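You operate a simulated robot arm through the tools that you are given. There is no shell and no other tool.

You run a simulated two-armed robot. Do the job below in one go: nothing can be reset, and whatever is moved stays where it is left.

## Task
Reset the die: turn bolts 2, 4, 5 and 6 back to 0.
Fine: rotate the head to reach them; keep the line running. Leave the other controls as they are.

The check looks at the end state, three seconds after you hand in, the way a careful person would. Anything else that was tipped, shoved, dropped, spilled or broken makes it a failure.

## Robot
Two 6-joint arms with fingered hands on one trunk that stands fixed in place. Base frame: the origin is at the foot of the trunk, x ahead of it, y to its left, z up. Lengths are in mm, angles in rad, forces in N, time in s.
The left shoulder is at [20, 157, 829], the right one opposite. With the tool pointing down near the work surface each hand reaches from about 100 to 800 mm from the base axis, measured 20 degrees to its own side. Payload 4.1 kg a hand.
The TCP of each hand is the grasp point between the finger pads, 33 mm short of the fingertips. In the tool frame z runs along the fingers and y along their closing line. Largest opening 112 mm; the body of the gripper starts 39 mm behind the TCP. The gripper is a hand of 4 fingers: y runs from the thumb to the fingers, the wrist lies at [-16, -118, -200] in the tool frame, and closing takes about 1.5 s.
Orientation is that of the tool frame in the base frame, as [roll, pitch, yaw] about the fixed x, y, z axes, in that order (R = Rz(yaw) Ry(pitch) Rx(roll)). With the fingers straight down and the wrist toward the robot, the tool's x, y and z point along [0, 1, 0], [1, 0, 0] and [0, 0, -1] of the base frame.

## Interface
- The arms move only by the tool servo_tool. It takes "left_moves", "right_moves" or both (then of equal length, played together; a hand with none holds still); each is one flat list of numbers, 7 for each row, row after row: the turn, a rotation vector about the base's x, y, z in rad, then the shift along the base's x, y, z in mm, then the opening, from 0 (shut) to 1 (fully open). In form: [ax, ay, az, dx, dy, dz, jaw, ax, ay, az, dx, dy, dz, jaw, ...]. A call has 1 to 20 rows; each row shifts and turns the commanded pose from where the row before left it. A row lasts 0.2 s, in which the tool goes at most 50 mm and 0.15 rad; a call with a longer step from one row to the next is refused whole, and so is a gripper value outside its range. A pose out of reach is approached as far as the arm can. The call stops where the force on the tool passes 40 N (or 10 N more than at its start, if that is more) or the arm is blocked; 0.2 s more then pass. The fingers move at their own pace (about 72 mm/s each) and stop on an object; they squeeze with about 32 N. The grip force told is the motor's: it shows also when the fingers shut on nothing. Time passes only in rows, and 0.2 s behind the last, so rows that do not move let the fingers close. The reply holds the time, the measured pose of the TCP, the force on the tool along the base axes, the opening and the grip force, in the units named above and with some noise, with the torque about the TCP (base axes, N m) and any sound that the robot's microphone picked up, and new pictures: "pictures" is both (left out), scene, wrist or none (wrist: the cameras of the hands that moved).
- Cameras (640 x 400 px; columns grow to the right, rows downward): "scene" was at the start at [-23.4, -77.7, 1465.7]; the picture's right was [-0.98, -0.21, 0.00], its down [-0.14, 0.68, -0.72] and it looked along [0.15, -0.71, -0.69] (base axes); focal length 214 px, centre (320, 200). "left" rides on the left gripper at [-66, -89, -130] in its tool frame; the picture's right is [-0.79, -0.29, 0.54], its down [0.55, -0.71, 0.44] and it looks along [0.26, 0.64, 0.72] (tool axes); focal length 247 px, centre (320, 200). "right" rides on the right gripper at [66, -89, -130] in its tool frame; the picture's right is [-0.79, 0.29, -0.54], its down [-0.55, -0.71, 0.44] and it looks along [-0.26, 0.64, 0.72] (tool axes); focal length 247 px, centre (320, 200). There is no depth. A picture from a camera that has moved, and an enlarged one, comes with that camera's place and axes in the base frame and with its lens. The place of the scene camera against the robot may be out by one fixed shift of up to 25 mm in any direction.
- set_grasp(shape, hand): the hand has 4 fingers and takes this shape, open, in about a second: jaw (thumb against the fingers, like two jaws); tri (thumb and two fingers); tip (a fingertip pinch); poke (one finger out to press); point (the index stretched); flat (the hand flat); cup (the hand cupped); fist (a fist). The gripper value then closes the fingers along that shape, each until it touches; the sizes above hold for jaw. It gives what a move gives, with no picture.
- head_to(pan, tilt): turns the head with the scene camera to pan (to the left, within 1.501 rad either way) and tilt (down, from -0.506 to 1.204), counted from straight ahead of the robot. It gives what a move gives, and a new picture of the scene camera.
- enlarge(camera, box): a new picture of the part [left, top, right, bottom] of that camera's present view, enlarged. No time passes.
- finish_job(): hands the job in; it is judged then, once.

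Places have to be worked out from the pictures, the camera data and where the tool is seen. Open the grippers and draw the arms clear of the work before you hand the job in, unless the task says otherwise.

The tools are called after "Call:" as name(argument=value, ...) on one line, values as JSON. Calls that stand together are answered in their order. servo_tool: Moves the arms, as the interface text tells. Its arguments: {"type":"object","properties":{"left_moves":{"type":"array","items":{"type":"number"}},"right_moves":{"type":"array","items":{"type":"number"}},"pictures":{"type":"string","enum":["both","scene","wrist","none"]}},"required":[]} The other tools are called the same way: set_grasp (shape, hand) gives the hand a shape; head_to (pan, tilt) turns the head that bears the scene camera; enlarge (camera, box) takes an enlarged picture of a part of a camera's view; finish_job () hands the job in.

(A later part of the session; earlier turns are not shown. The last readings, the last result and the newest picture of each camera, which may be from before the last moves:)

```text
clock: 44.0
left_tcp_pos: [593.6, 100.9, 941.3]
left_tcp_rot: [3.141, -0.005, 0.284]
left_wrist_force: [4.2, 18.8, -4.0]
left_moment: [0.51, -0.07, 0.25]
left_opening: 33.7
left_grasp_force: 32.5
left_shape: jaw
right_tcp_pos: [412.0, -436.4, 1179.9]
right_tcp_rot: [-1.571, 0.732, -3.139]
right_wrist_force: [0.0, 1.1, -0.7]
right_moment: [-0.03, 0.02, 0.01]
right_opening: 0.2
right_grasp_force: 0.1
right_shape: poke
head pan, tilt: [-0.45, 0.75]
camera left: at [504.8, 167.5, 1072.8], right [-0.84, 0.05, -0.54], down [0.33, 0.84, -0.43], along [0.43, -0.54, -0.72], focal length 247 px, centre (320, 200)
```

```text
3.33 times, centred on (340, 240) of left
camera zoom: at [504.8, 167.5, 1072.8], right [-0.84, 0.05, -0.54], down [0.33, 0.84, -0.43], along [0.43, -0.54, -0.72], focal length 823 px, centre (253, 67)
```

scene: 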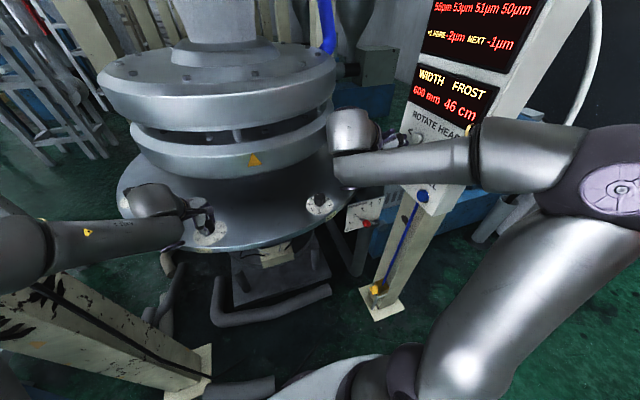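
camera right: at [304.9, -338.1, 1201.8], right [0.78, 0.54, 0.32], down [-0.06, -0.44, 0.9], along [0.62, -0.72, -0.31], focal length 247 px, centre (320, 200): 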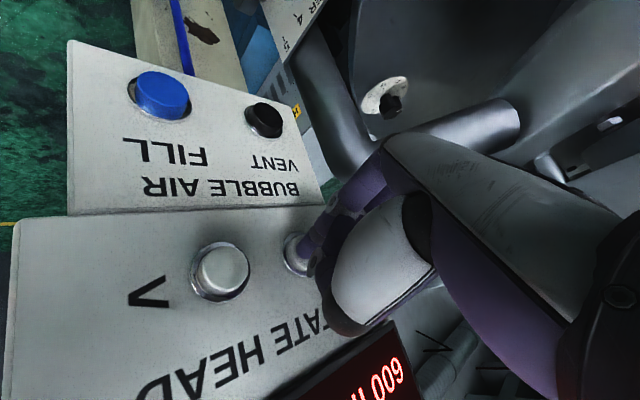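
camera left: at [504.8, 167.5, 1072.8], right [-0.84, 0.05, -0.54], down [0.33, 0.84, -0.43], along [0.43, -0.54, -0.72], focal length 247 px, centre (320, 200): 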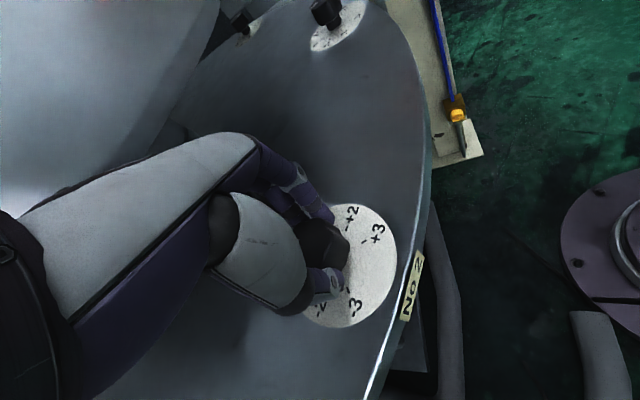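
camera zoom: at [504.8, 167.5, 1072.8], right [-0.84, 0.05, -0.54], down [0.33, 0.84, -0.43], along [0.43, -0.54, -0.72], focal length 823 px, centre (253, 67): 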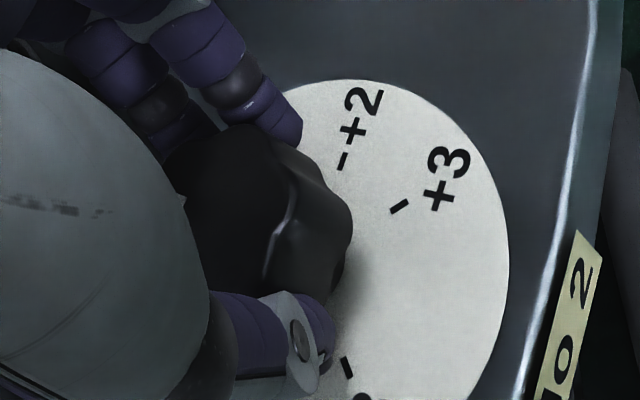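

A quarter turn is done. I'll open the fingers, then lift clear and check the pointer.

Call:
servo_tool(left_moves=[0, 0, 0, 0, 0, 0, 1, 0, 0, 0, 0, 0, 0, 1, 0, 0, 0, 0, 0, 0, 1, 0, 0, 0, 0, 0, 0, 1, 0, 0, 0, 0, 0, 0, 1, 0, 0, 0, 0, 0, 0, 1, 0, 0, 0, 0, 0, 0, 1, 0, 0, 0, 0, 0, 15, 1, 0, 0, 0, 0, 0, 20, 1, 0, 0, 0, 0, 0, 25, 1, 0, 0, 0, 0, 0, 30, 1], pictures="both")

Call:
enlarge(camera="left", box=[290, 180, 430, 300])

Call:
enlarge(camera="scene", box=[140, 170, 280, 270])

```text
clock: 46.4
left_tcp_pos: [592.2, 98.7, 1029.9]
left_tcp_rot: [3.14, 0.0, 0.286]
left_wrist_force: [0.1, 0.1, 0.0]
left_moment: [0.01, 0.02, 0.0]
left_opening: 111.4
left_grasp_force: 0.1
left_shape: jaw
right_tcp_pos: [413.6, -436.5, 1180.2]
right_tcp_rot: [-1.574, 0.733, 3.138]
right_wrist_force: [-0.8, -0.6, -0.6]
right_moment: [-0.02, -0.01, -0.07]
right_opening: 0.3
right_grasp_force: 0.1
right_shape: poke
head pan, tilt: [-0.45, 0.75]
camera left: at [503.5, 166.1, 1161.5], right [-0.84, 0.05, -0.54], down [0.33, 0.84, -0.44], along [0.43, -0.54, -0.72], focal length 247 px, centre (320, 200)
```

scene: 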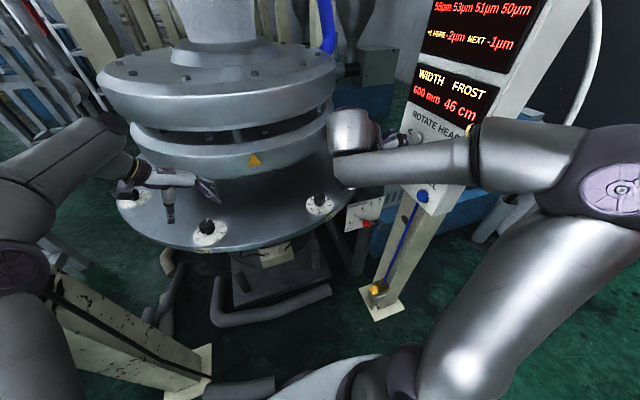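
left: 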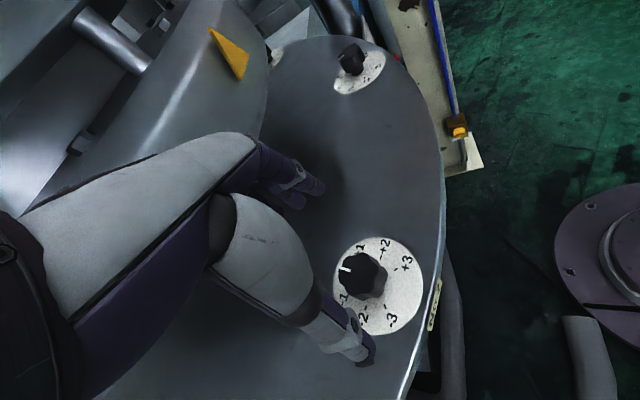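

```text
3.33 times, centred on (360, 240) of left
camera zoom: at [503.5, 166.1, 1161.5], right [-0.84, 0.05, -0.54], down [0.33, 0.84, -0.44], along [0.43, -0.54, -0.72], focal length 823 px, centre (187, 67)
```

zoom: 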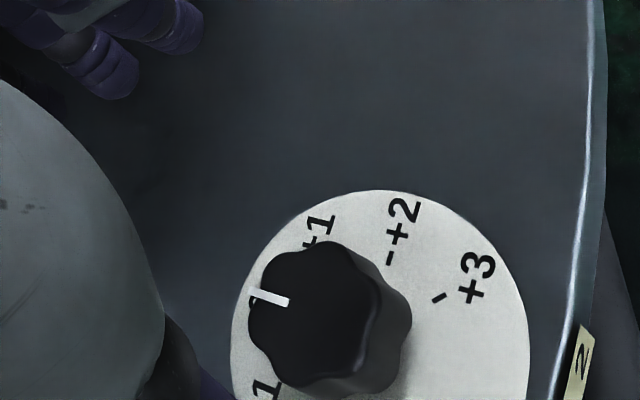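

```text
4.00 times, centred on (210, 220) of scene
camera zoom: at [34.4, -33.1, 1466.6], right [-0.44, -0.9, 0.0], down [-0.61, 0.3, -0.73], along [0.66, -0.32, -0.68], focal length 858 px, centre (760, 120)
```

zoom: 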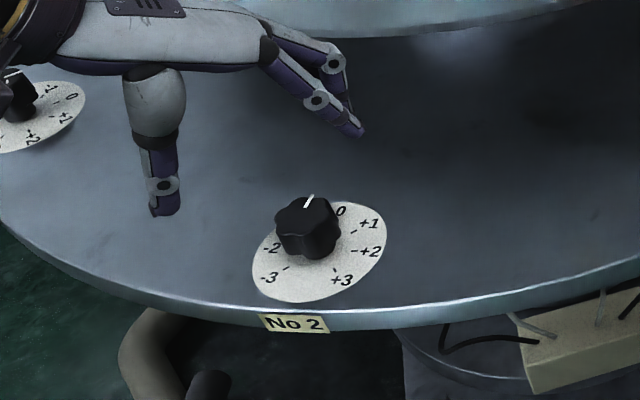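

The bolt 2 pointer now reads 0 within a few degrees (measured ≈-26…-33° against a 0 mark at ≈-29°). I'll verify with the thickness display.

Call:
head_to(pan=-0.8, tilt=0.4)

Call:
enlarge(camera="scene", box=[280, 50, 420, 200])

```text
clock: 47.2
left_tcp_pos: [591.9, 99.4, 1029.5]
left_tcp_rot: [3.141, 0.001, 0.285]
left_wrist_force: [0.3, 0.5, -0.7]
left_moment: [0.02, -0.03, 0.01]
left_opening: 111.3
left_grasp_force: 0.1
left_shape: jaw
right_tcp_pos: [412.1, -436.1, 1180.4]
right_tcp_rot: [-1.573, 0.73, 3.139]
right_wrist_force: [0.1, -0.1, -0.5]
right_moment: [-0.02, -0.01, 0.01]
right_opening: 0.0
right_grasp_force: 0.0
right_shape: poke
head pan, tilt: [-0.799, 0.4]
```

scene: 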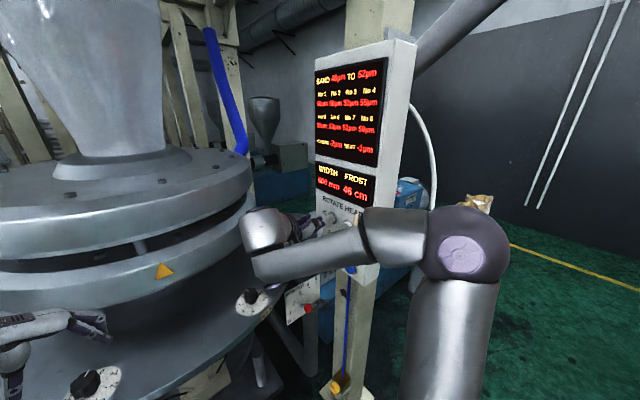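

```text
2.67 times, centred on (350, 125) of scene
camera zoom: at [24.3, -63.5, 1497.6], right [-0.72, -0.7, 0.0], down [-0.27, 0.28, -0.92], along [0.64, -0.66, -0.39], focal length 572 px, centre (240, 400)
```

zoom: 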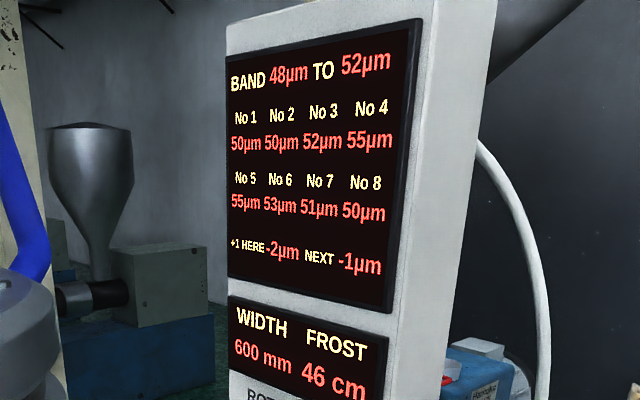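

The display confirms it: No 1 and 2 are at 50 µm, No 3 fell to 52 as expected. Now I'll raise the left hand and re-yaw it back to the start angle, while the right finger presses "<" once more.

Call:
servo_tool(left_moves=[0, 0, 0, 0, 0, 30, 1, 0, 0, 0.1428, 0.5, -0.5, 10, 1, 0, 0, 0.1428, 0.5, -0.5, 0, 1, 0, 0, 0.1428, 0.5, -0.5, 0, 1, 0, 0, 0.1428, 0.5, -0.5, 0, 1, 0, 0, 0.1428, 0.5, -0.5, 0, 1, 0, 0, 0.1428, 0.5, -0.5, 0, 1, 0, 0, 0.1428, 0.5, -0.5, 0, 1, 0, 0, 0.1428, 0.5, -0.5, 0, 1, 0, 0, 0.1428, 0, 0, 0, 1, 0, 0, 0.1428, 0, 0, 0, 1, 0, 0, 0.1428, 0, 0, 0, 1, 0, 0, 0, 0, 0, 0, 1, 0, 0, 0, 0, 0, 0, 1, 0, 0, 0, 0, 0, 0, 1], right_moves=[0, 0, 0, 0, 0, 0, 0, 0, 0, 0, 0, -12, 0, 0, 0, 0, 0, 0, -12, 0, 0, 0, 0, 0, 0, -4, 0, 0, 0, 0, 0, 0, -4, 0, 0, 0, 0, 0, 0, 0, 0, 0, 0, 0, 0, 0, 12, 0, 0, 0, 0, 0, 0, 12, 0, 0, 0, 0, 0, 0, 8, 0, 0, 0, 0, 0, 0, 0, 0, 0, 0, 0, 0, 0, 0, 0, 0, 0, 0, 0, 0, 0, 0, 0, 0, 0, 0, 0, 0, 0, 0, 0, 0, 0, 0, 0, 0, 0, 0, 0, 0, 0, 0, 0, 0], pictures="both")

```text
clock: 50.4
left_tcp_pos: [596.9, 95.0, 1070.5]
left_tcp_rot: [3.141, -0.001, 1.857]
left_wrist_force: [-0.6, 0.3, -0.6]
left_moment: [0.0, 0.0, 0.0]
left_opening: 111.6
left_grasp_force: 0.1
left_shape: jaw
right_tcp_pos: [411.0, -436.2, 1179.4]
right_tcp_rot: [-1.572, 0.732, 3.141]
right_wrist_force: [0.3, 0.3, -0.3]
right_moment: [0.03, 0.02, -0.01]
right_opening: 0.0
right_grasp_force: 0.0
right_shape: poke
head pan, tilt: [-0.799, 0.4]
heard: click
camera right: at [304.9, -306.1, 1201.8], right [0.78, 0.54, 0.32], down [-0.06, -0.44, 0.9], along [0.62, -0.72, -0.31], focal length 247 px, centre (320, 200)
camera left: at [528.4, 6.6, 1202.7], right [-0.05, -0.84, -0.54], down [-0.84, 0.33, -0.44], along [0.54, 0.43, -0.72], focal length 247 px, centre (320, 200)
```

scene: 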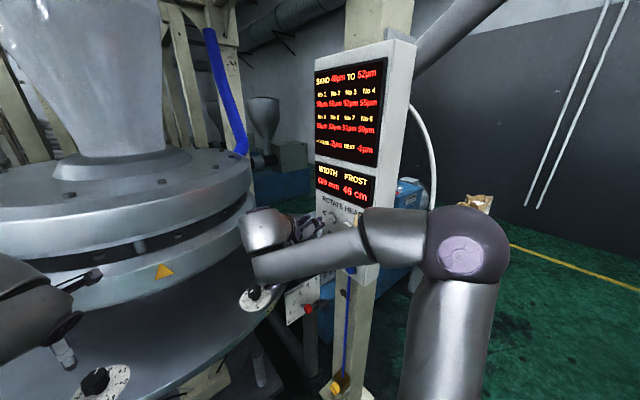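
right: 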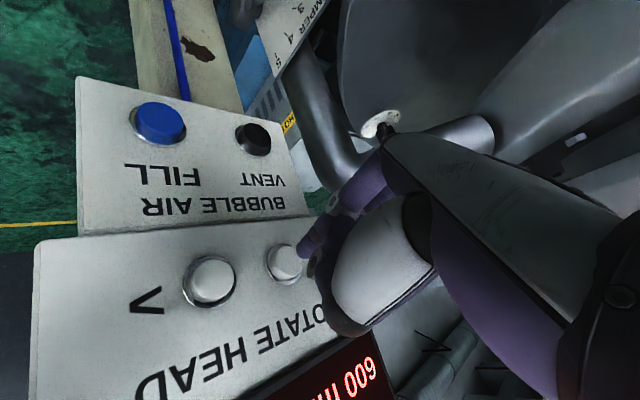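
left: 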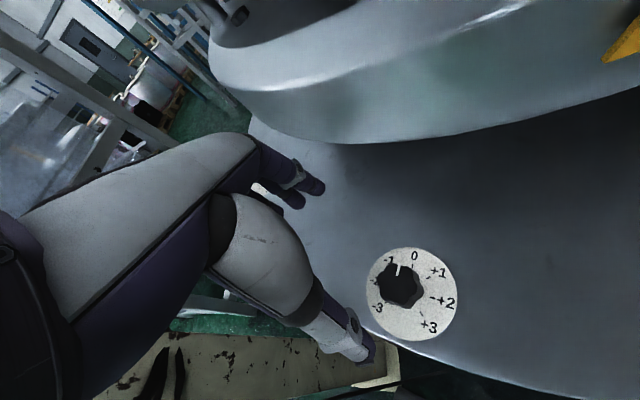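

Clicked: No 3 is now arriving at the near-left station. I'll wait a second, press "<" again and let it settle, with the left hand held above.

Call:
servo_tool(right_moves=[0, 0, 0, 0, 0, 0, 0, 0, 0, 0, 0, 0, 0, 0, 0, 0, 0, 0, 0, 0, 0, 0, 0, 0, 0, 0, 0, 0, 0, 0, 0, 0, -12, 0, 0, 0, 0, 0, 0, -12, 0, 0, 0, 0, 0, 0, -4, 0, 0, 0, 0, 0, 0, -4, 0, 0, 0, 0, 0, 0, 0, 0, 0, 0, 0, 0, 0, 12, 0, 0, 0, 0, 0, 0, 12, 0, 0, 0, 0, 0, 0, 8, 0, 0], pictures="none")

Call:
servo_tool(left_moves=[0, 0, 0, 0, 0, 0, 1, 0, 0, 0, 0, 0, 0, 1, 0, 0, 0, 0, 0, 0, 1, 0, 0, 0, 0, 0, 0, 1, 0, 0, 0, 0, 0, 0, 1, 0, 0, 0, 0, 0, 0, 1, 0, 0, 0, 0, 0, 0, 1, 0, 0, 0, 0, 0, 0, 1, 0, 0, 0, 0, 0, 0, 1, 0, 0, 0, 0, 0, 0, 1, 0, 0, 0, 0, 0, 0, 1, 0, 0, 0, 0, 0, 0, 1], pictures="both")

Call:
enlarge(camera="left", box=[340, 220, 480, 350])

Call:
head_to(pan=-0.3, tilt=0.75)

Call:
enlarge(camera="scene", box=[180, 160, 420, 280])

```text
clock: 53.0
left_tcp_pos: [595.9, 94.8, 1071.7]
left_tcp_rot: [-3.139, 0.0, 1.855]
left_wrist_force: [-0.3, 0.9, 0.6]
left_moment: [0.01, 0.0, -0.04]
left_opening: 111.6
left_grasp_force: 0.1
left_shape: jaw
right_tcp_pos: [411.8, -436.0, 1179.4]
right_tcp_rot: [-1.574, 0.731, 3.136]
right_wrist_force: [-0.2, 0.0, -0.5]
right_moment: [0.01, -0.03, 0.05]
right_opening: 0.0
right_grasp_force: 0.0
right_shape: poke
head pan, tilt: [-0.799, 0.4]
heard: click
```

```text
clock: 55.6
left_tcp_pos: [595.3, 95.1, 1070.5]
left_tcp_rot: [-3.141, 0.0, 1.855]
left_wrist_force: [0.5, 0.7, 0.4]
left_moment: [0.01, 0.0, -0.03]
left_opening: 111.7
left_grasp_force: 0.0
left_shape: jaw
right_tcp_pos: [411.9, -436.2, 1178.2]
right_tcp_rot: [-1.571, 0.73, 3.141]
right_wrist_force: [0.2, -0.3, 0.2]
right_moment: [0.04, 0.02, 0.03]
right_opening: 0.1
right_grasp_force: 0.0
right_shape: poke
head pan, tilt: [-0.799, 0.4]
camera left: at [528.3, 6.6, 1202.8], right [-0.05, -0.84, -0.54], down [-0.84, 0.33, -0.44], along [0.54, 0.43, -0.72], focal length 247 px, centre (320, 200)
```

scene: 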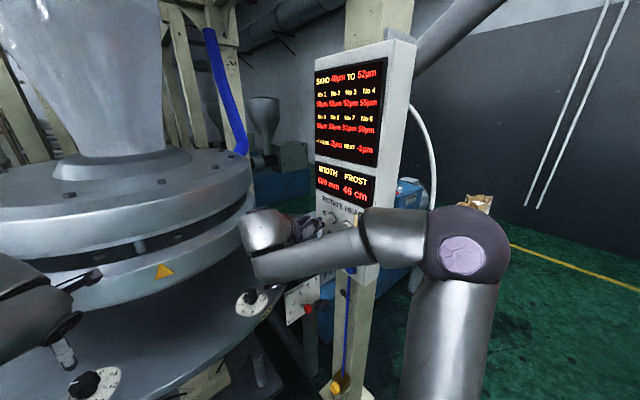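
left: 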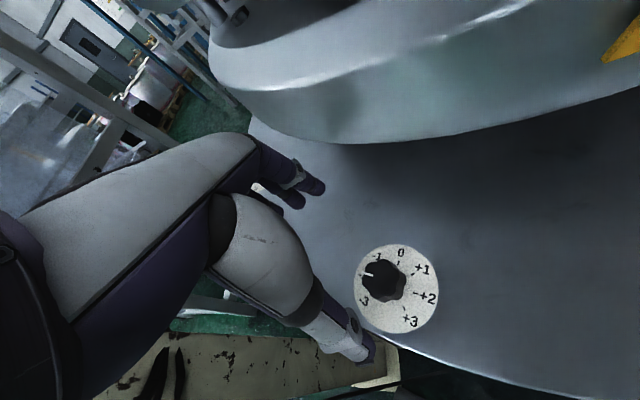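

```text
3.08 times, centred on (410, 285) of left
camera zoom: at [528.3, 6.6, 1202.8], right [-0.05, -0.84, -0.54], down [-0.84, 0.33, -0.44], along [0.54, 0.43, -0.72], focal length 760 px, centre (43, -62)
```

zoom: 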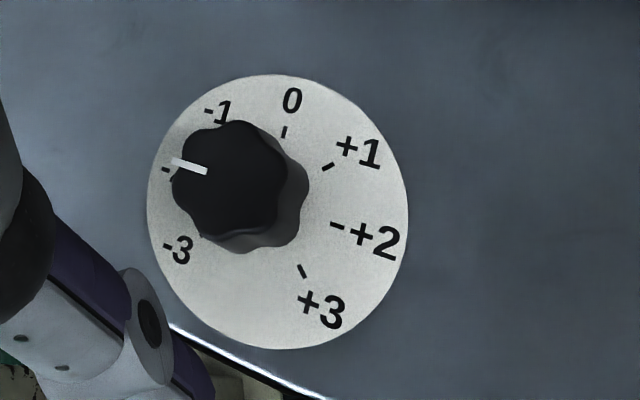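

```text
clock: 56.5
left_tcp_pos: [595.7, 95.1, 1070.3]
left_tcp_rot: [-3.139, 0.0, 1.857]
left_wrist_force: [0.3, 0.4, -0.1]
left_moment: [0.01, 0.0, 0.0]
left_opening: 111.3
left_grasp_force: 0.1
left_shape: jaw
right_tcp_pos: [411.3, -435.6, 1178.7]
right_tcp_rot: [-1.574, 0.731, 3.137]
right_wrist_force: [0.5, -0.3, 0.1]
right_moment: [0.01, -0.01, 0.02]
right_opening: 0.1
right_grasp_force: 0.0
right_shape: poke
head pan, tilt: [-0.3, 0.75]
```

scene: 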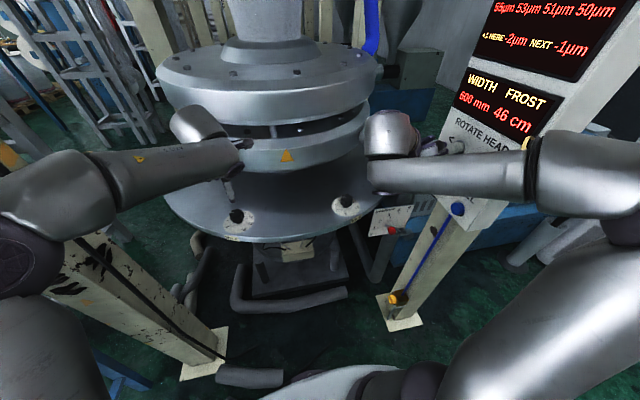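

```text
2.67 times, centred on (300, 220) of scene
camera zoom: at [38.9, -21.7, 1466.6], right [-0.3, -0.95, 0.0], down [-0.65, 0.2, -0.73], along [0.7, -0.22, -0.68], focal length 572 px, centre (373, 147)
```

zoom: 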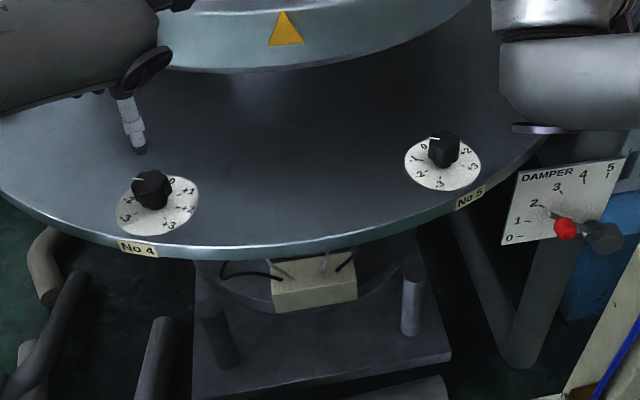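

No 4 is at the near-left station reading -2. Axis estimate is ≈[596, 94], nearly under the TCP. I'll descend around it and close the fingers.

Call:
servo_tool(left_moves=[0, 0, 0, 0.3, -0.5, -35, 1, 0, 0, 0, 0, -0.5, -35, 1, 0, 0, 0, 0, 0, -30, 1, 0, 0, 0, 0, 0, -18, 1, 0, 0, 0, 0, 0, -12, 1], pictures="wrist")

Call:
enlarge(camera="left", box=[220, 160, 420, 340])

```text
clock: 57.7
left_tcp_pos: [594.9, 93.5, 941.2]
left_tcp_rot: [3.141, -0.002, 1.855]
left_wrist_force: [0.3, 0.4, -0.8]
left_moment: [0.04, -0.02, 0.0]
left_opening: 111.4
left_grasp_force: 0.1
left_shape: jaw
right_tcp_pos: [411.3, -436.4, 1178.2]
right_tcp_rot: [-1.572, 0.732, 3.141]
right_wrist_force: [0.0, -0.9, 0.2]
right_moment: [0.0, 0.01, -0.01]
right_opening: 0.0
right_grasp_force: 0.1
right_shape: poke
head pan, tilt: [-0.3, 0.75]
camera left: at [527.9, 5.5, 1073.2], right [-0.05, -0.84, -0.54], down [-0.84, 0.33, -0.44], along [0.54, 0.43, -0.72], focal length 247 px, centre (320, 200)
```

left: 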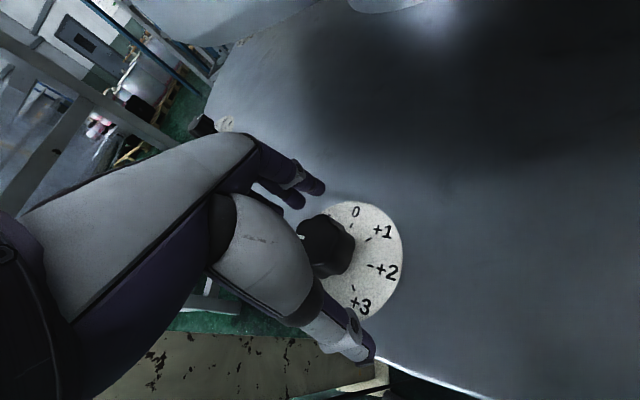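

```text
2.22 times, centred on (320, 250) of left
camera zoom: at [527.9, 5.5, 1073.2], right [-0.05, -0.84, -0.54], down [-0.84, 0.33, -0.44], along [0.54, 0.43, -0.72], focal length 549 px, centre (320, 89)
```

zoom: 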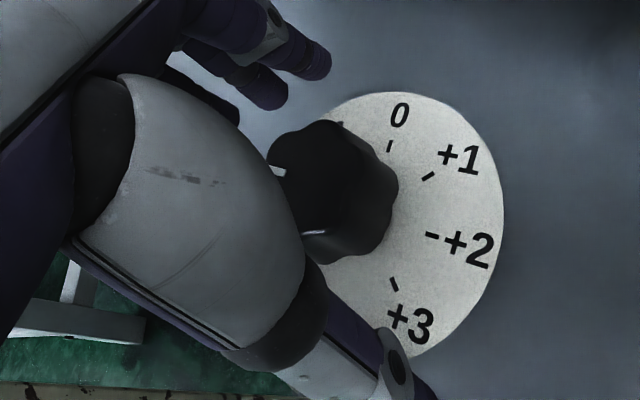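

Position looks good. Closing on the knob now.

Call:
servo_tool(left_moves=[0, 0, 0, 0, 0, 0, 0, 0, 0, 0, 0, 0, 0, 0, 0, 0, 0, 0, 0, 0, 0, 0, 0, 0, 0, 0, 0, 0, 0, 0, 0, 0, 0, 0, 0, 0, 0, 0, 0, 0, 0, 0], pictures="none")

Call:
servo_tool(left_moves=[0, 0, -0.1, 0, 0, 0, 0, 0, 0, -0.1, 0, 0, 0, 0, 0, 0, -0.1, 0, 0, 0, 0, 0, 0, -0.1, 0, 0, 0, 0, 0, 0, -0.1, 0, 0, 0, 0], pictures="wrist")

Call:
enlarge(camera="left", box=[260, 180, 420, 300])

```text
clock: 59.1
left_tcp_pos: [594.9, 92.6, 941.4]
left_tcp_rot: [3.141, 0.0, 1.853]
left_wrist_force: [-3.5, -3.0, -1.0]
left_moment: [-0.02, 0.04, 0.01]
left_opening: 36.7
left_grasp_force: 32.2
left_shape: jaw
right_tcp_pos: [412.4, -436.2, 1180.2]
right_tcp_rot: [-1.571, 0.73, 3.141]
right_wrist_force: [-1.0, -0.6, -0.5]
right_moment: [-0.01, 0.0, 0.0]
right_opening: 0.1
right_grasp_force: 0.2
right_shape: poke
head pan, tilt: [-0.3, 0.75]
```

```text
clock: 60.3
left_tcp_pos: [595.3, 95.6, 942.1]
left_tcp_rot: [-3.141, -0.001, 1.354]
left_wrist_force: [-12.4, 6.6, 1.9]
left_moment: [0.19, 0.39, 0.09]
left_opening: 35.9
left_grasp_force: 31.8
left_shape: jaw
right_tcp_pos: [411.9, -435.7, 1179.7]
right_tcp_rot: [-1.571, 0.731, -3.141]
right_wrist_force: [0.8, 0.6, -0.7]
right_moment: [0.01, 0.01, 0.02]
right_opening: 0.0
right_grasp_force: 0.0
right_shape: poke
head pan, tilt: [-0.3, 0.75]
camera left: at [494.6, 49.6, 1073.0], right [-0.45, -0.71, -0.54], down [-0.58, 0.69, -0.43], along [0.68, 0.12, -0.72], focal length 247 px, centre (320, 200)
```

left: 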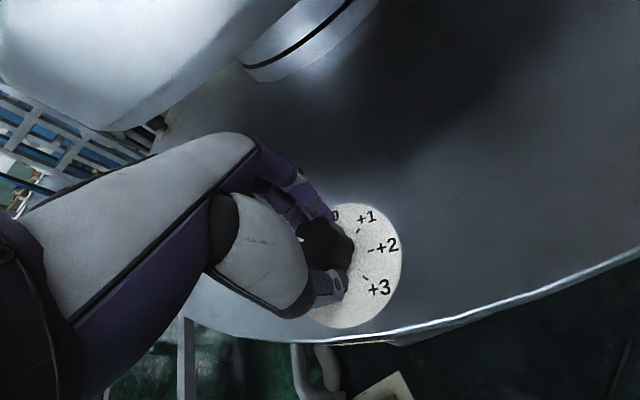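

```text
3.33 times, centred on (340, 240) of left
camera zoom: at [494.6, 49.6, 1073.0], right [-0.45, -0.71, -0.54], down [-0.58, 0.69, -0.43], along [0.68, 0.12, -0.72], focal length 823 px, centre (253, 67)
```

zoom: 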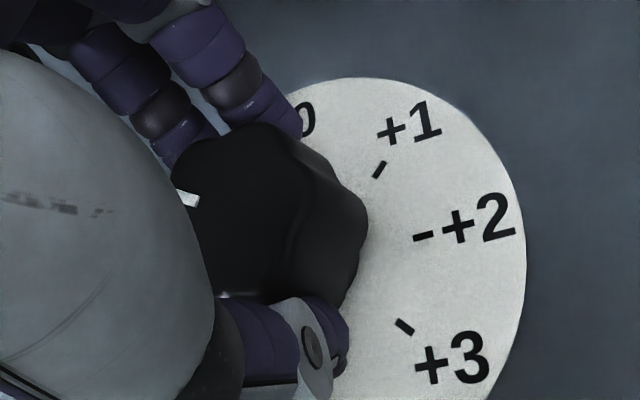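

Turning well, pointer following the hand. I'll continue the remaining 1.07 rad with compensating shifts.

Call:
servo_tool(left_moves=[0, 0, -0.1, -0.38, 0.76, 0, 0, 0, 0, -0.1, -0.38, 0.76, 0, 0, 0, 0, -0.1, -0.38, 0.76, 0, 0, 0, 0, -0.1, -0.38, 0.76, 0, 0, 0, 0, -0.1, -0.38, 0.76, 0, 0, 0, 0, -0.095, 0.13, 0.5, 0, 0, 0, 0, -0.095, 0.13, 0.5, 0, 0, 0, 0, -0.095, 0.13, 0.5, 0, 0, 0, 0, -0.095, 0.13, 0.5, 0, 0, 0, 0, -0.095, 0.13, 0.5, 0, 0, 0, 0, -0.095, 0.13, 0.5, 0, 0], pictures="wrist")

Call:
enlarge(camera="left", box=[260, 180, 420, 300])

```text
clock: 62.7
left_tcp_pos: [594.3, 101.5, 941.2]
left_tcp_rot: [3.14, -0.002, 0.284]
left_wrist_force: [5.5, 4.3, 6.1]
left_moment: [-0.03, -0.17, 0.11]
left_opening: 36.3
left_grasp_force: 32.6
left_shape: jaw
right_tcp_pos: [411.6, -436.5, 1178.8]
right_tcp_rot: [-1.571, 0.732, -3.141]
right_wrist_force: [-0.1, 0.5, 0.6]
right_moment: [0.02, -0.02, 0.0]
right_opening: 0.3
right_grasp_force: 0.1
right_shape: poke
head pan, tilt: [-0.3, 0.75]
camera left: at [506.5, 168.4, 1072.6], right [-0.84, 0.05, -0.54], down [0.33, 0.84, -0.43], along [0.43, -0.54, -0.72], focal length 247 px, centre (320, 200)
```

left: 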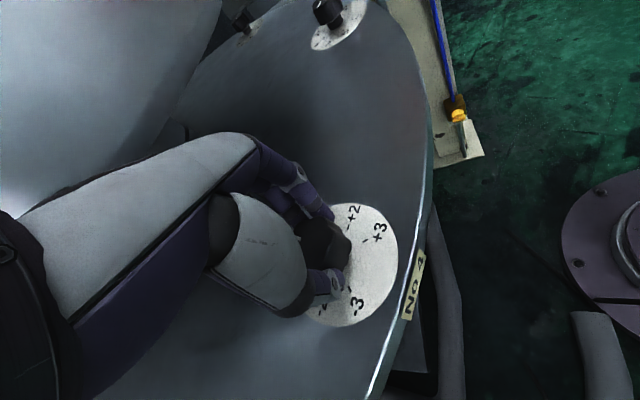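

```text
3.33 times, centred on (340, 240) of left
camera zoom: at [506.5, 168.4, 1072.6], right [-0.84, 0.05, -0.54], down [0.33, 0.84, -0.43], along [0.43, -0.54, -0.72], focal length 823 px, centre (253, 67)
```

zoom: 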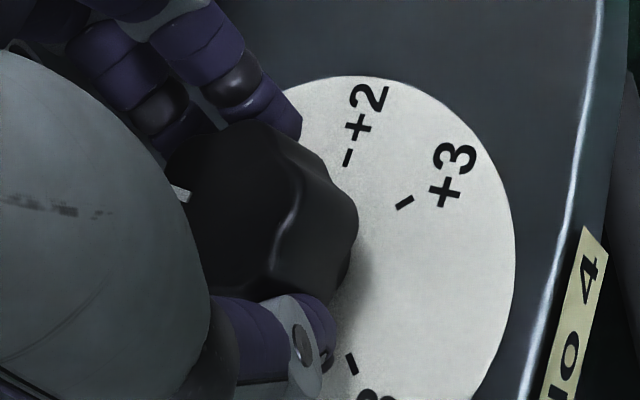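

Forces are low now. I'll open, lift clear, and read the pointer.

Call:
servo_tool(left_moves=[0, 0, 0, 0, 0, 0, 1, 0, 0, 0, 0, 0, 0, 1, 0, 0, 0, 0, 0, 0, 1, 0, 0, 0, 0, 0, 0, 1, 0, 0, 0, 0, 0, 0, 1, 0, 0, 0, 0, 0, 0, 1, 0, 0, 0, 0, 0, 0, 1, 0, 0, 0, 0, 0, 15, 1, 0, 0, 0, 0, 0, 25, 1, 0, 0, 0, 0, 0, 40, 1, 0, 0, 0, 0, 0, 50, 1], pictures="both")

Call:
enlarge(camera="left", box=[310, 200, 450, 340])

Call:
enlarge(camera="scene", box=[180, 180, 300, 260])

```text
clock: 65.1
left_tcp_pos: [595.5, 103.1, 1071.0]
left_tcp_rot: [-3.141, 0.002, 0.284]
left_wrist_force: [0.1, 0.7, 0.2]
left_moment: [-0.02, 0.03, -0.03]
left_opening: 111.7
left_grasp_force: 0.0
left_shape: jaw
right_tcp_pos: [411.4, -436.0, 1180.1]
right_tcp_rot: [-1.57, 0.731, -3.14]
right_wrist_force: [-1.2, 0.8, 0.3]
right_moment: [0.02, 0.0, 0.0]
right_opening: 0.0
right_grasp_force: 0.0
right_shape: poke
head pan, tilt: [-0.3, 0.75]
camera left: at [507.7, 169.3, 1203.0], right [-0.84, 0.05, -0.54], down [0.33, 0.84, -0.44], along [0.43, -0.54, -0.72], focal length 247 px, centre (320, 200)
```

scene: 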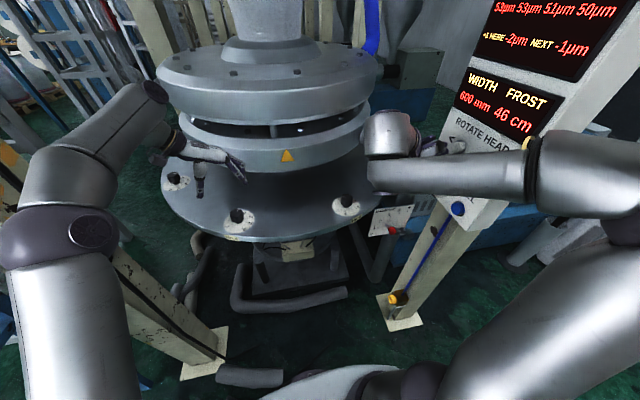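
left: 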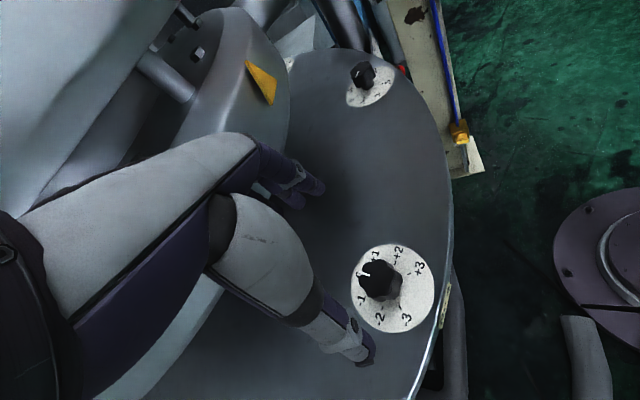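

```text
2.86 times, centred on (380, 270) of left
camera zoom: at [507.7, 169.3, 1203.0], right [-0.84, 0.05, -0.54], down [0.33, 0.84, -0.44], along [0.43, -0.54, -0.72], focal length 706 px, centre (149, 0)
```

zoom: 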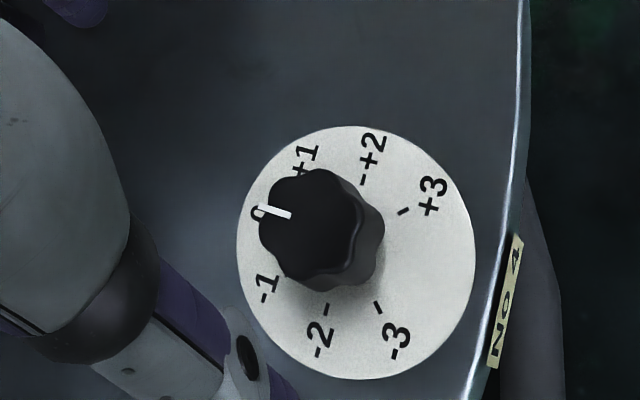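

```text
5.00 times, centred on (240, 220) of scene
camera zoom: at [39.0, -21.5, 1466.6], right [-0.3, -0.96, 0.0], down [-0.65, 0.2, -0.73], along [0.7, -0.22, -0.68], focal length 1072 px, centre (720, 100)
```

zoom: 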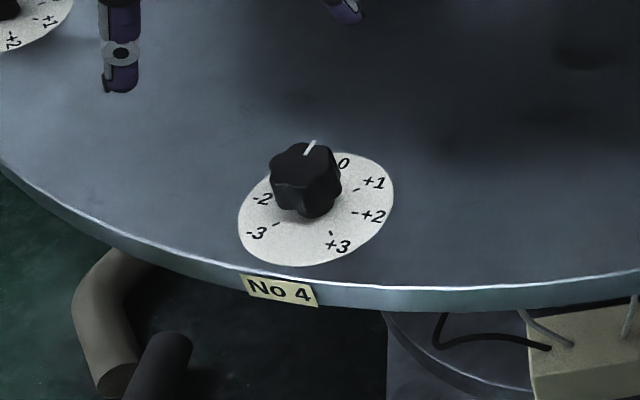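

Pointer of No 4 is on 0 to within measurement error (left cam +4°, scene −4°). I'll zoom tighter to be sure.

Call:
enlarge(camera="scene", box=[222, 200, 262, 240])

Call:
enlarge(camera="left", box=[345, 240, 440, 340])

Call:
head_to(pan=-0.8, tilt=0.4)

Call:
enlarge(camera="scene", box=[280, 50, 420, 200])

```text
10.00 times, centred on (242, 220) of scene
camera zoom: at [39.0, -21.5, 1466.6], right [-0.3, -0.96, 0.0], down [-0.65, 0.2, -0.73], along [0.7, -0.22, -0.68], focal length 2145 px, centre (1100, 0)
```

zoom: 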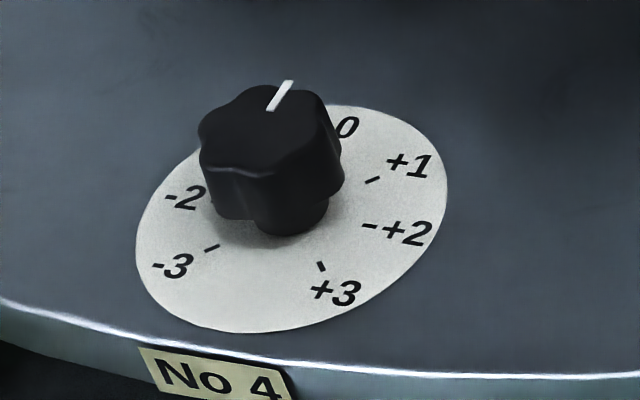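

```text
4.00 times, centred on (392, 290) of left
camera zoom: at [507.7, 169.3, 1203.0], right [-0.84, 0.05, -0.54], down [0.33, 0.84, -0.44], along [0.43, -0.54, -0.72], focal length 988 px, centre (30, -160)
```

zoom: 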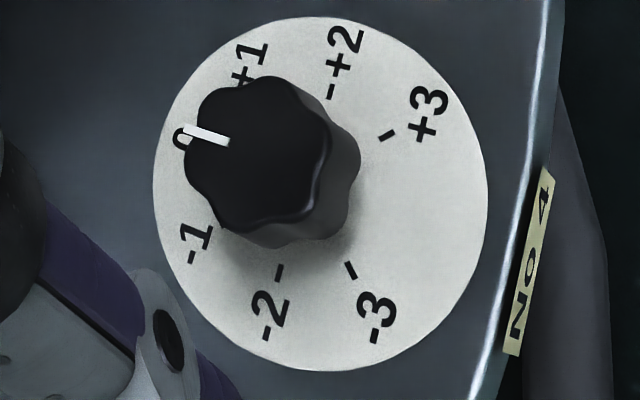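

```text
clock: 66.1
left_tcp_pos: [594.6, 102.0, 1070.4]
left_tcp_rot: [3.14, -0.001, 0.284]
left_wrist_force: [0.2, 0.2, -0.6]
left_moment: [0.05, 0.0, 0.01]
left_opening: 111.4
left_grasp_force: 0.1
left_shape: jaw
right_tcp_pos: [411.6, -435.6, 1179.3]
right_tcp_rot: [-1.573, 0.731, 3.138]
right_wrist_force: [0.7, 0.5, 0.8]
right_moment: [-0.01, -0.04, 0.01]
right_opening: 0.0
right_grasp_force: 0.1
right_shape: poke
head pan, tilt: [-0.799, 0.4]
```

scene: 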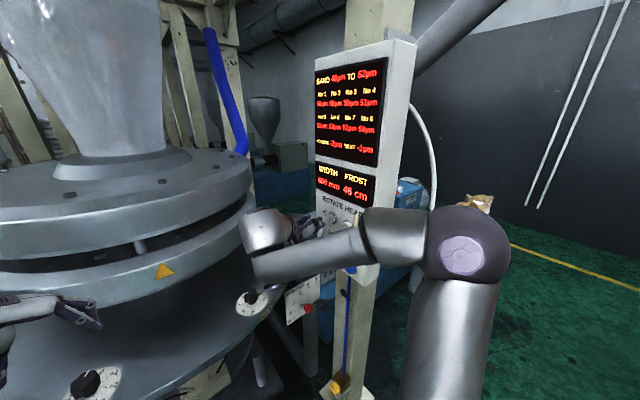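

```text
2.67 times, centred on (350, 125) of scene
camera zoom: at [24.3, -63.5, 1497.6], right [-0.72, -0.7, 0.0], down [-0.27, 0.28, -0.92], along [0.64, -0.66, -0.39], focal length 572 px, centre (240, 400)
```

zoom: 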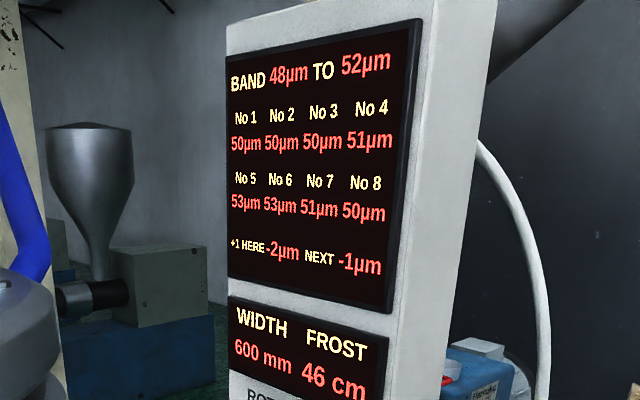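

The display matches: 50/50/50/51 now, leaving only bolts 5 and 6 at -1. I'll press "<" once to bring No 5 to the station while re-yawing the left hand for a 45° turn.

Call:
servo_tool(left_moves=[0, 0, 0.131, 0.3, -1.2, 0, 1, 0, 0, 0.131, 0.3, -1.2, 0, 1, 0, 0, 0.131, 0.3, -1.2, 0, 1, 0, 0, 0.131, 0.3, -1.2, 0, 1, 0, 0, 0.131, 0.4, -1.1, 0, 1, 0, 0, 0.1304, 0.4, -1.1, 0, 1, 0, 0, 0, 0, 0, 0, 1, 0, 0, 0, 0, 0, 0, 1, 0, 0, 0, 0, 0, 0, 1, 0, 0, 0, 0, 0, 0, 1, 0, 0, 0, 0, 0, 0, 1, 0, 0, 0, 0, 0, 0, 1, 0, 0, 0, 0, 0, 0, 1, 0, 0, 0, 0, 0, 0, 1, 0, 0, 0, 0, 0, 0, 1, 0, 0, 0, 0, 0, 0, 1, 0, 0, 0, 0, 0, 0, 1, 0, 0, 0, 0, 0, 0, 1, 0, 0, 0, 0, 0, 0, 1, 0, 0, 0, 0, 0, 0, 1], right_moves=[0, 0, 0, 0, -12, 0, 0, 0, 0, 0, 0, -12, 0, 0, 0, 0, 0, 0, -4, 0, 0, 0, 0, 0, 0, -4, 0, 0, 0, 0, 0, 0, 0, 0, 0, 0, 0, 0, 0, 12, 0, 0, 0, 0, 0, 0, 12, 0, 0, 0, 0, 0, 0, 8, 0, 0, 0, 0, 0, 0, 0, 0, 0, 0, 0, 0, 0, 0, 0, 0, 0, 0, 0, 0, 0, 0, 0, 0, 0, 0, 0, 0, 0, 0, 0, 0, 0, 0, 0, 0, 0, 0, 0, 0, 0, 0, 0, 0, 0, 0, 0, 0, 0, 0, 0, 0, 0, 0, 0, 0, 0, 0, 0, 0, 0, 0, 0, 0, 0, 0, 0, 0, 0, 0, 0, 0, 0, 0, 0, 0, 0, 0, 0, 0, 0, 0, 0, 0, 0, 0], pictures="wrist")

Call:
enlarge(camera="left", box=[330, 210, 470, 350])

Call:
head_to(pan=-0.3, tilt=0.75)

Call:
enlarge(camera="scene", box=[180, 160, 420, 280])

```text
clock: 70.3
left_tcp_pos: [596.8, 95.0, 1071.4]
left_tcp_rot: [-3.141, 0.001, 1.072]
left_wrist_force: [0.4, 0.3, 0.1]
left_moment: [0.02, 0.0, -0.01]
left_opening: 111.7
left_grasp_force: 0.0
left_shape: jaw
right_tcp_pos: [412.6, -437.0, 1179.0]
right_tcp_rot: [-1.571, 0.73, -3.141]
right_wrist_force: [0.7, 0.1, 0.4]
right_moment: [0.01, 0.0, -0.01]
right_opening: 0.2
right_grasp_force: 0.1
right_shape: poke
head pan, tilt: [-0.799, 0.4]
heard: click
camera right: at [304.7, -306.0, 1201.3], right [0.78, 0.54, 0.32], down [-0.06, -0.44, 0.9], along [0.62, -0.72, -0.31], focal length 247 px, centre (320, 200)
camera left: at [486.9, 79.1, 1203.1], right [-0.63, -0.56, -0.54], down [-0.36, 0.83, -0.44], along [0.69, -0.08, -0.72], focal length 247 px, centre (320, 200)
```

right: 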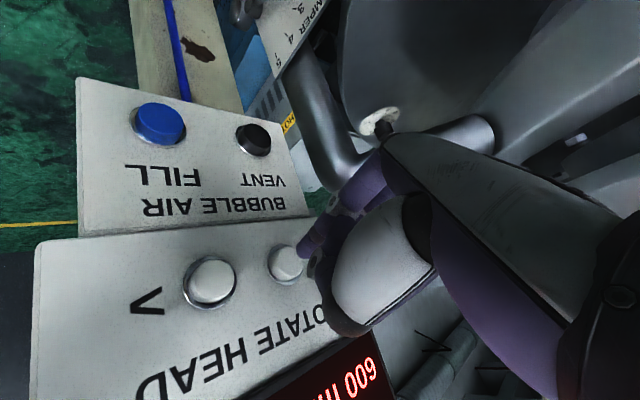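
left: 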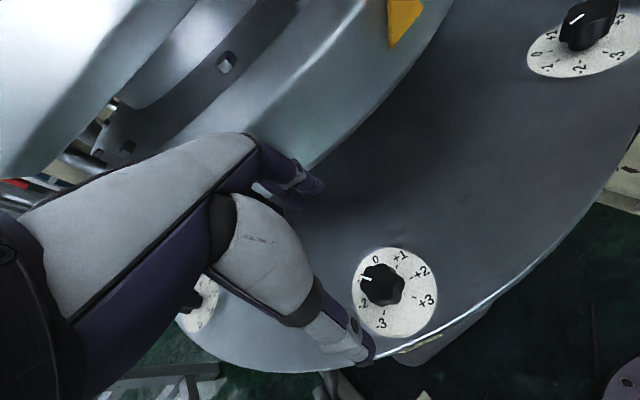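

```text
2.86 times, centred on (400, 280) of left
camera zoom: at [486.9, 79.1, 1203.1], right [-0.63, -0.56, -0.54], down [-0.36, 0.83, -0.44], along [0.69, -0.08, -0.72], focal length 706 px, centre (91, -29)
```

zoom: 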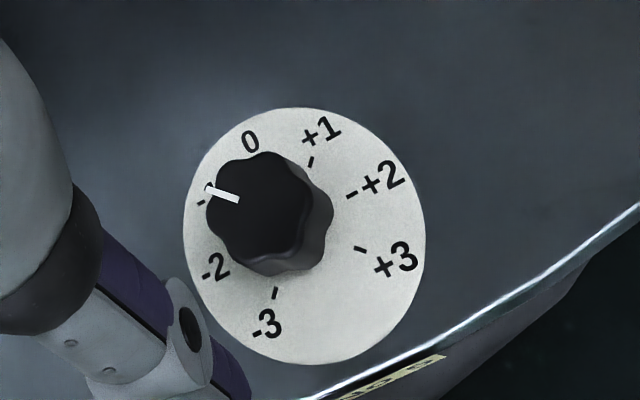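

```text
clock: 71.2
left_tcp_pos: [596.3, 93.8, 1071.8]
left_tcp_rot: [3.14, 0.0, 1.073]
left_wrist_force: [0.0, 0.2, 0.4]
left_moment: [-0.03, 0.0, 0.0]
left_opening: 111.5
left_grasp_force: 0.0
left_shape: jaw
right_tcp_pos: [411.9, -435.9, 1178.9]
right_tcp_rot: [-1.571, 0.732, 3.141]
right_wrist_force: [0.4, 0.4, 0.9]
right_moment: [-0.01, -0.02, 0.04]
right_opening: 0.0
right_grasp_force: 0.0
right_shape: poke
head pan, tilt: [-0.3, 0.75]
```

scene: 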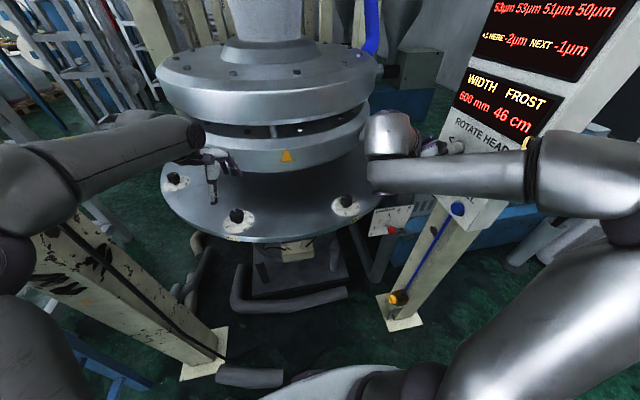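

```text
2.67 times, centred on (300, 220) of scene
camera zoom: at [38.9, -21.7, 1466.6], right [-0.3, -0.95, 0.0], down [-0.65, 0.2, -0.73], along [0.7, -0.22, -0.68], focal length 572 px, centre (373, 147)
```

zoom: 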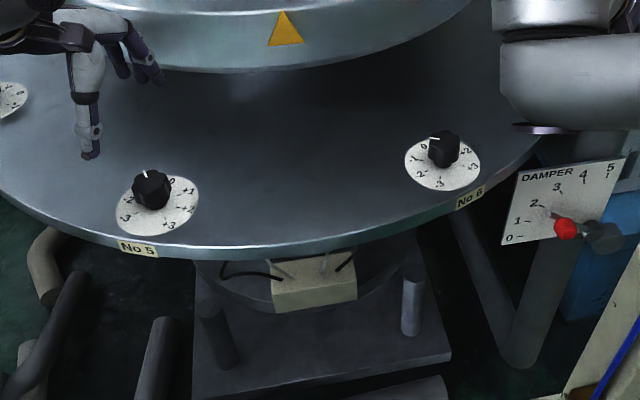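

No 5 is in place reading -1. I'll descend around it and close the fingers.

Call:
servo_tool(left_moves=[0, 0, 0, 0, 0, -35, 1, 0, 0, 0, 0, 0, -35, 1, 0, 0, 0, 0, 0, -30, 1, 0, 0, 0, 0, 0, -18, 1, 0, 0, 0, 0, 0, -12, 1], pictures="wrist")

Call:
enlarge(camera="left", box=[220, 160, 420, 340])

Call:
servo_tool(left_moves=[0, 0, 0, 0, 0, 0, 0, 0, 0, 0, 0, 0, 0, 0, 0, 0, 0, 0, 0, 0, 0, 0, 0, 0, 0, 0, 0, 0, 0, 0, 0, 0, 0, 0, 0, 0, 0, 0, 0, 0, 0, 0], pictures="wrist")

```text
clock: 72.4
left_tcp_pos: [597.6, 95.0, 938.2]
left_tcp_rot: [3.141, 0.0, 1.072]
left_wrist_force: [-0.4, -0.2, 0.2]
left_moment: [0.0, 0.01, 0.02]
left_opening: 111.7
left_grasp_force: 0.1
left_shape: jaw
right_tcp_pos: [411.5, -436.3, 1178.3]
right_tcp_rot: [-1.573, 0.731, 3.139]
right_wrist_force: [0.1, 0.0, -0.3]
right_moment: [-0.04, -0.03, 0.01]
right_opening: 0.1
right_grasp_force: 0.1
right_shape: poke
head pan, tilt: [-0.3, 0.75]
camera left: at [487.5, 79.8, 1070.8], right [-0.63, -0.56, -0.54], down [-0.36, 0.83, -0.44], along [0.69, -0.08, -0.72], focal length 247 px, centre (320, 200)
```

left: 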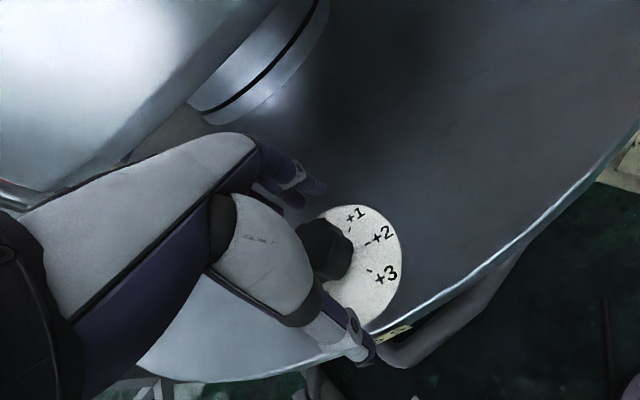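

```text
2.22 times, centred on (320, 250) of left
camera zoom: at [487.5, 79.8, 1070.8], right [-0.63, -0.56, -0.54], down [-0.36, 0.83, -0.44], along [0.69, -0.08, -0.72], focal length 549 px, centre (320, 89)
```

zoom: 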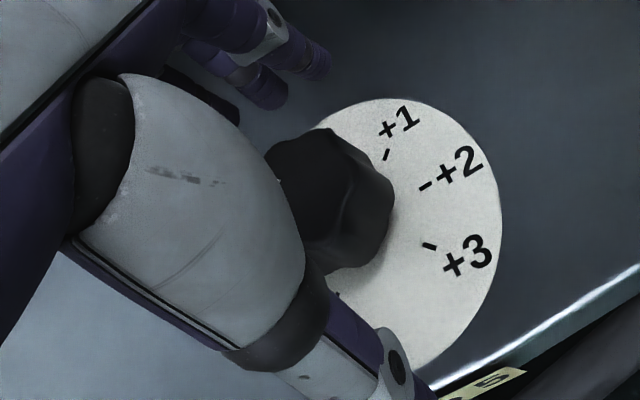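

```text
clock: 73.8
left_tcp_pos: [597.2, 95.4, 940.2]
left_tcp_rot: [-3.139, 0.001, 1.071]
left_wrist_force: [-4.6, -1.6, 0.2]
left_moment: [-0.04, 0.06, -0.04]
left_opening: 36.2
left_grasp_force: 32.0
left_shape: jaw
right_tcp_pos: [412.6, -436.3, 1178.4]
right_tcp_rot: [-1.572, 0.733, 3.14]
right_wrist_force: [-0.8, 0.4, 0.1]
right_moment: [0.01, -0.02, 0.0]
right_opening: 0.0
right_grasp_force: 0.2
right_shape: poke
head pan, tilt: [-0.3, 0.75]
camera left: at [487.2, 79.7, 1070.9], right [-0.63, -0.56, -0.54], down [-0.36, 0.83, -0.43], along [0.69, -0.08, -0.72], focal length 247 px, centre (320, 200)
```

left: 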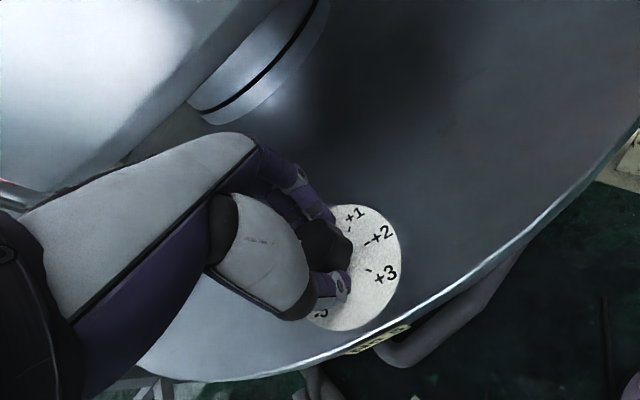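

Grip is firm. Turning 45° clockwise now.

Call:
servo_tool(left_moves=[0, 0, -0.0982, 0, 0.1, 0, 0, 0, 0, -0.0982, 0, 0.1, 0, 0, 0, 0, -0.0982, 0, 0.1, 0, 0, 0, 0, -0.0982, 0, 0.1, 0, 0, 0, 0, -0.0982, 0, 0.1, 0, 0, 0, 0, -0.0982, 0, 0.1, 0, 0, 0, 0, -0.0982, 0, 0.1, 0, 0, 0, 0, -0.0982, 0, 0.1, 0, 0], pictures="wrist")

Call:
enlarge(camera="left", box=[260, 180, 420, 300])

```text
clock: 75.6
left_tcp_pos: [597.7, 96.1, 939.7]
left_tcp_rot: [-3.14, 0.0, 0.283]
left_wrist_force: [-3.7, 13.3, -11.3]
left_moment: [0.36, 0.1, 0.03]
left_opening: 35.0
left_grasp_force: 31.6
left_shape: jaw
right_tcp_pos: [411.4, -436.9, 1179.4]
right_tcp_rot: [-1.571, 0.732, 3.141]
right_wrist_force: [0.2, 0.5, 0.8]
right_moment: [-0.01, -0.01, -0.01]
right_opening: 0.0
right_grasp_force: 0.1
right_shape: poke
head pan, tilt: [-0.3, 0.75]
camera left: at [509.0, 163.1, 1071.7], right [-0.84, 0.05, -0.54], down [0.33, 0.84, -0.43], along [0.43, -0.54, -0.72], focal length 247 px, centre (320, 200)
```

left: 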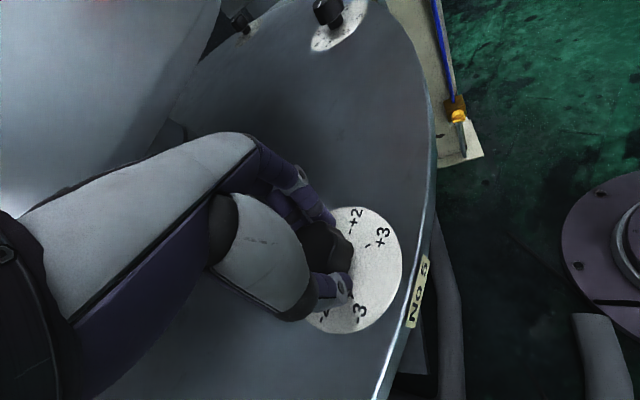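

```text
3.33 times, centred on (340, 240) of left
camera zoom: at [509.0, 163.1, 1071.7], right [-0.84, 0.05, -0.54], down [0.33, 0.84, -0.43], along [0.43, -0.54, -0.72], focal length 823 px, centre (253, 67)
```

zoom: 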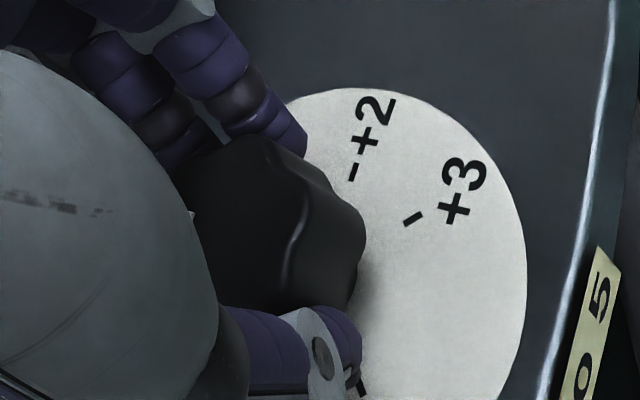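

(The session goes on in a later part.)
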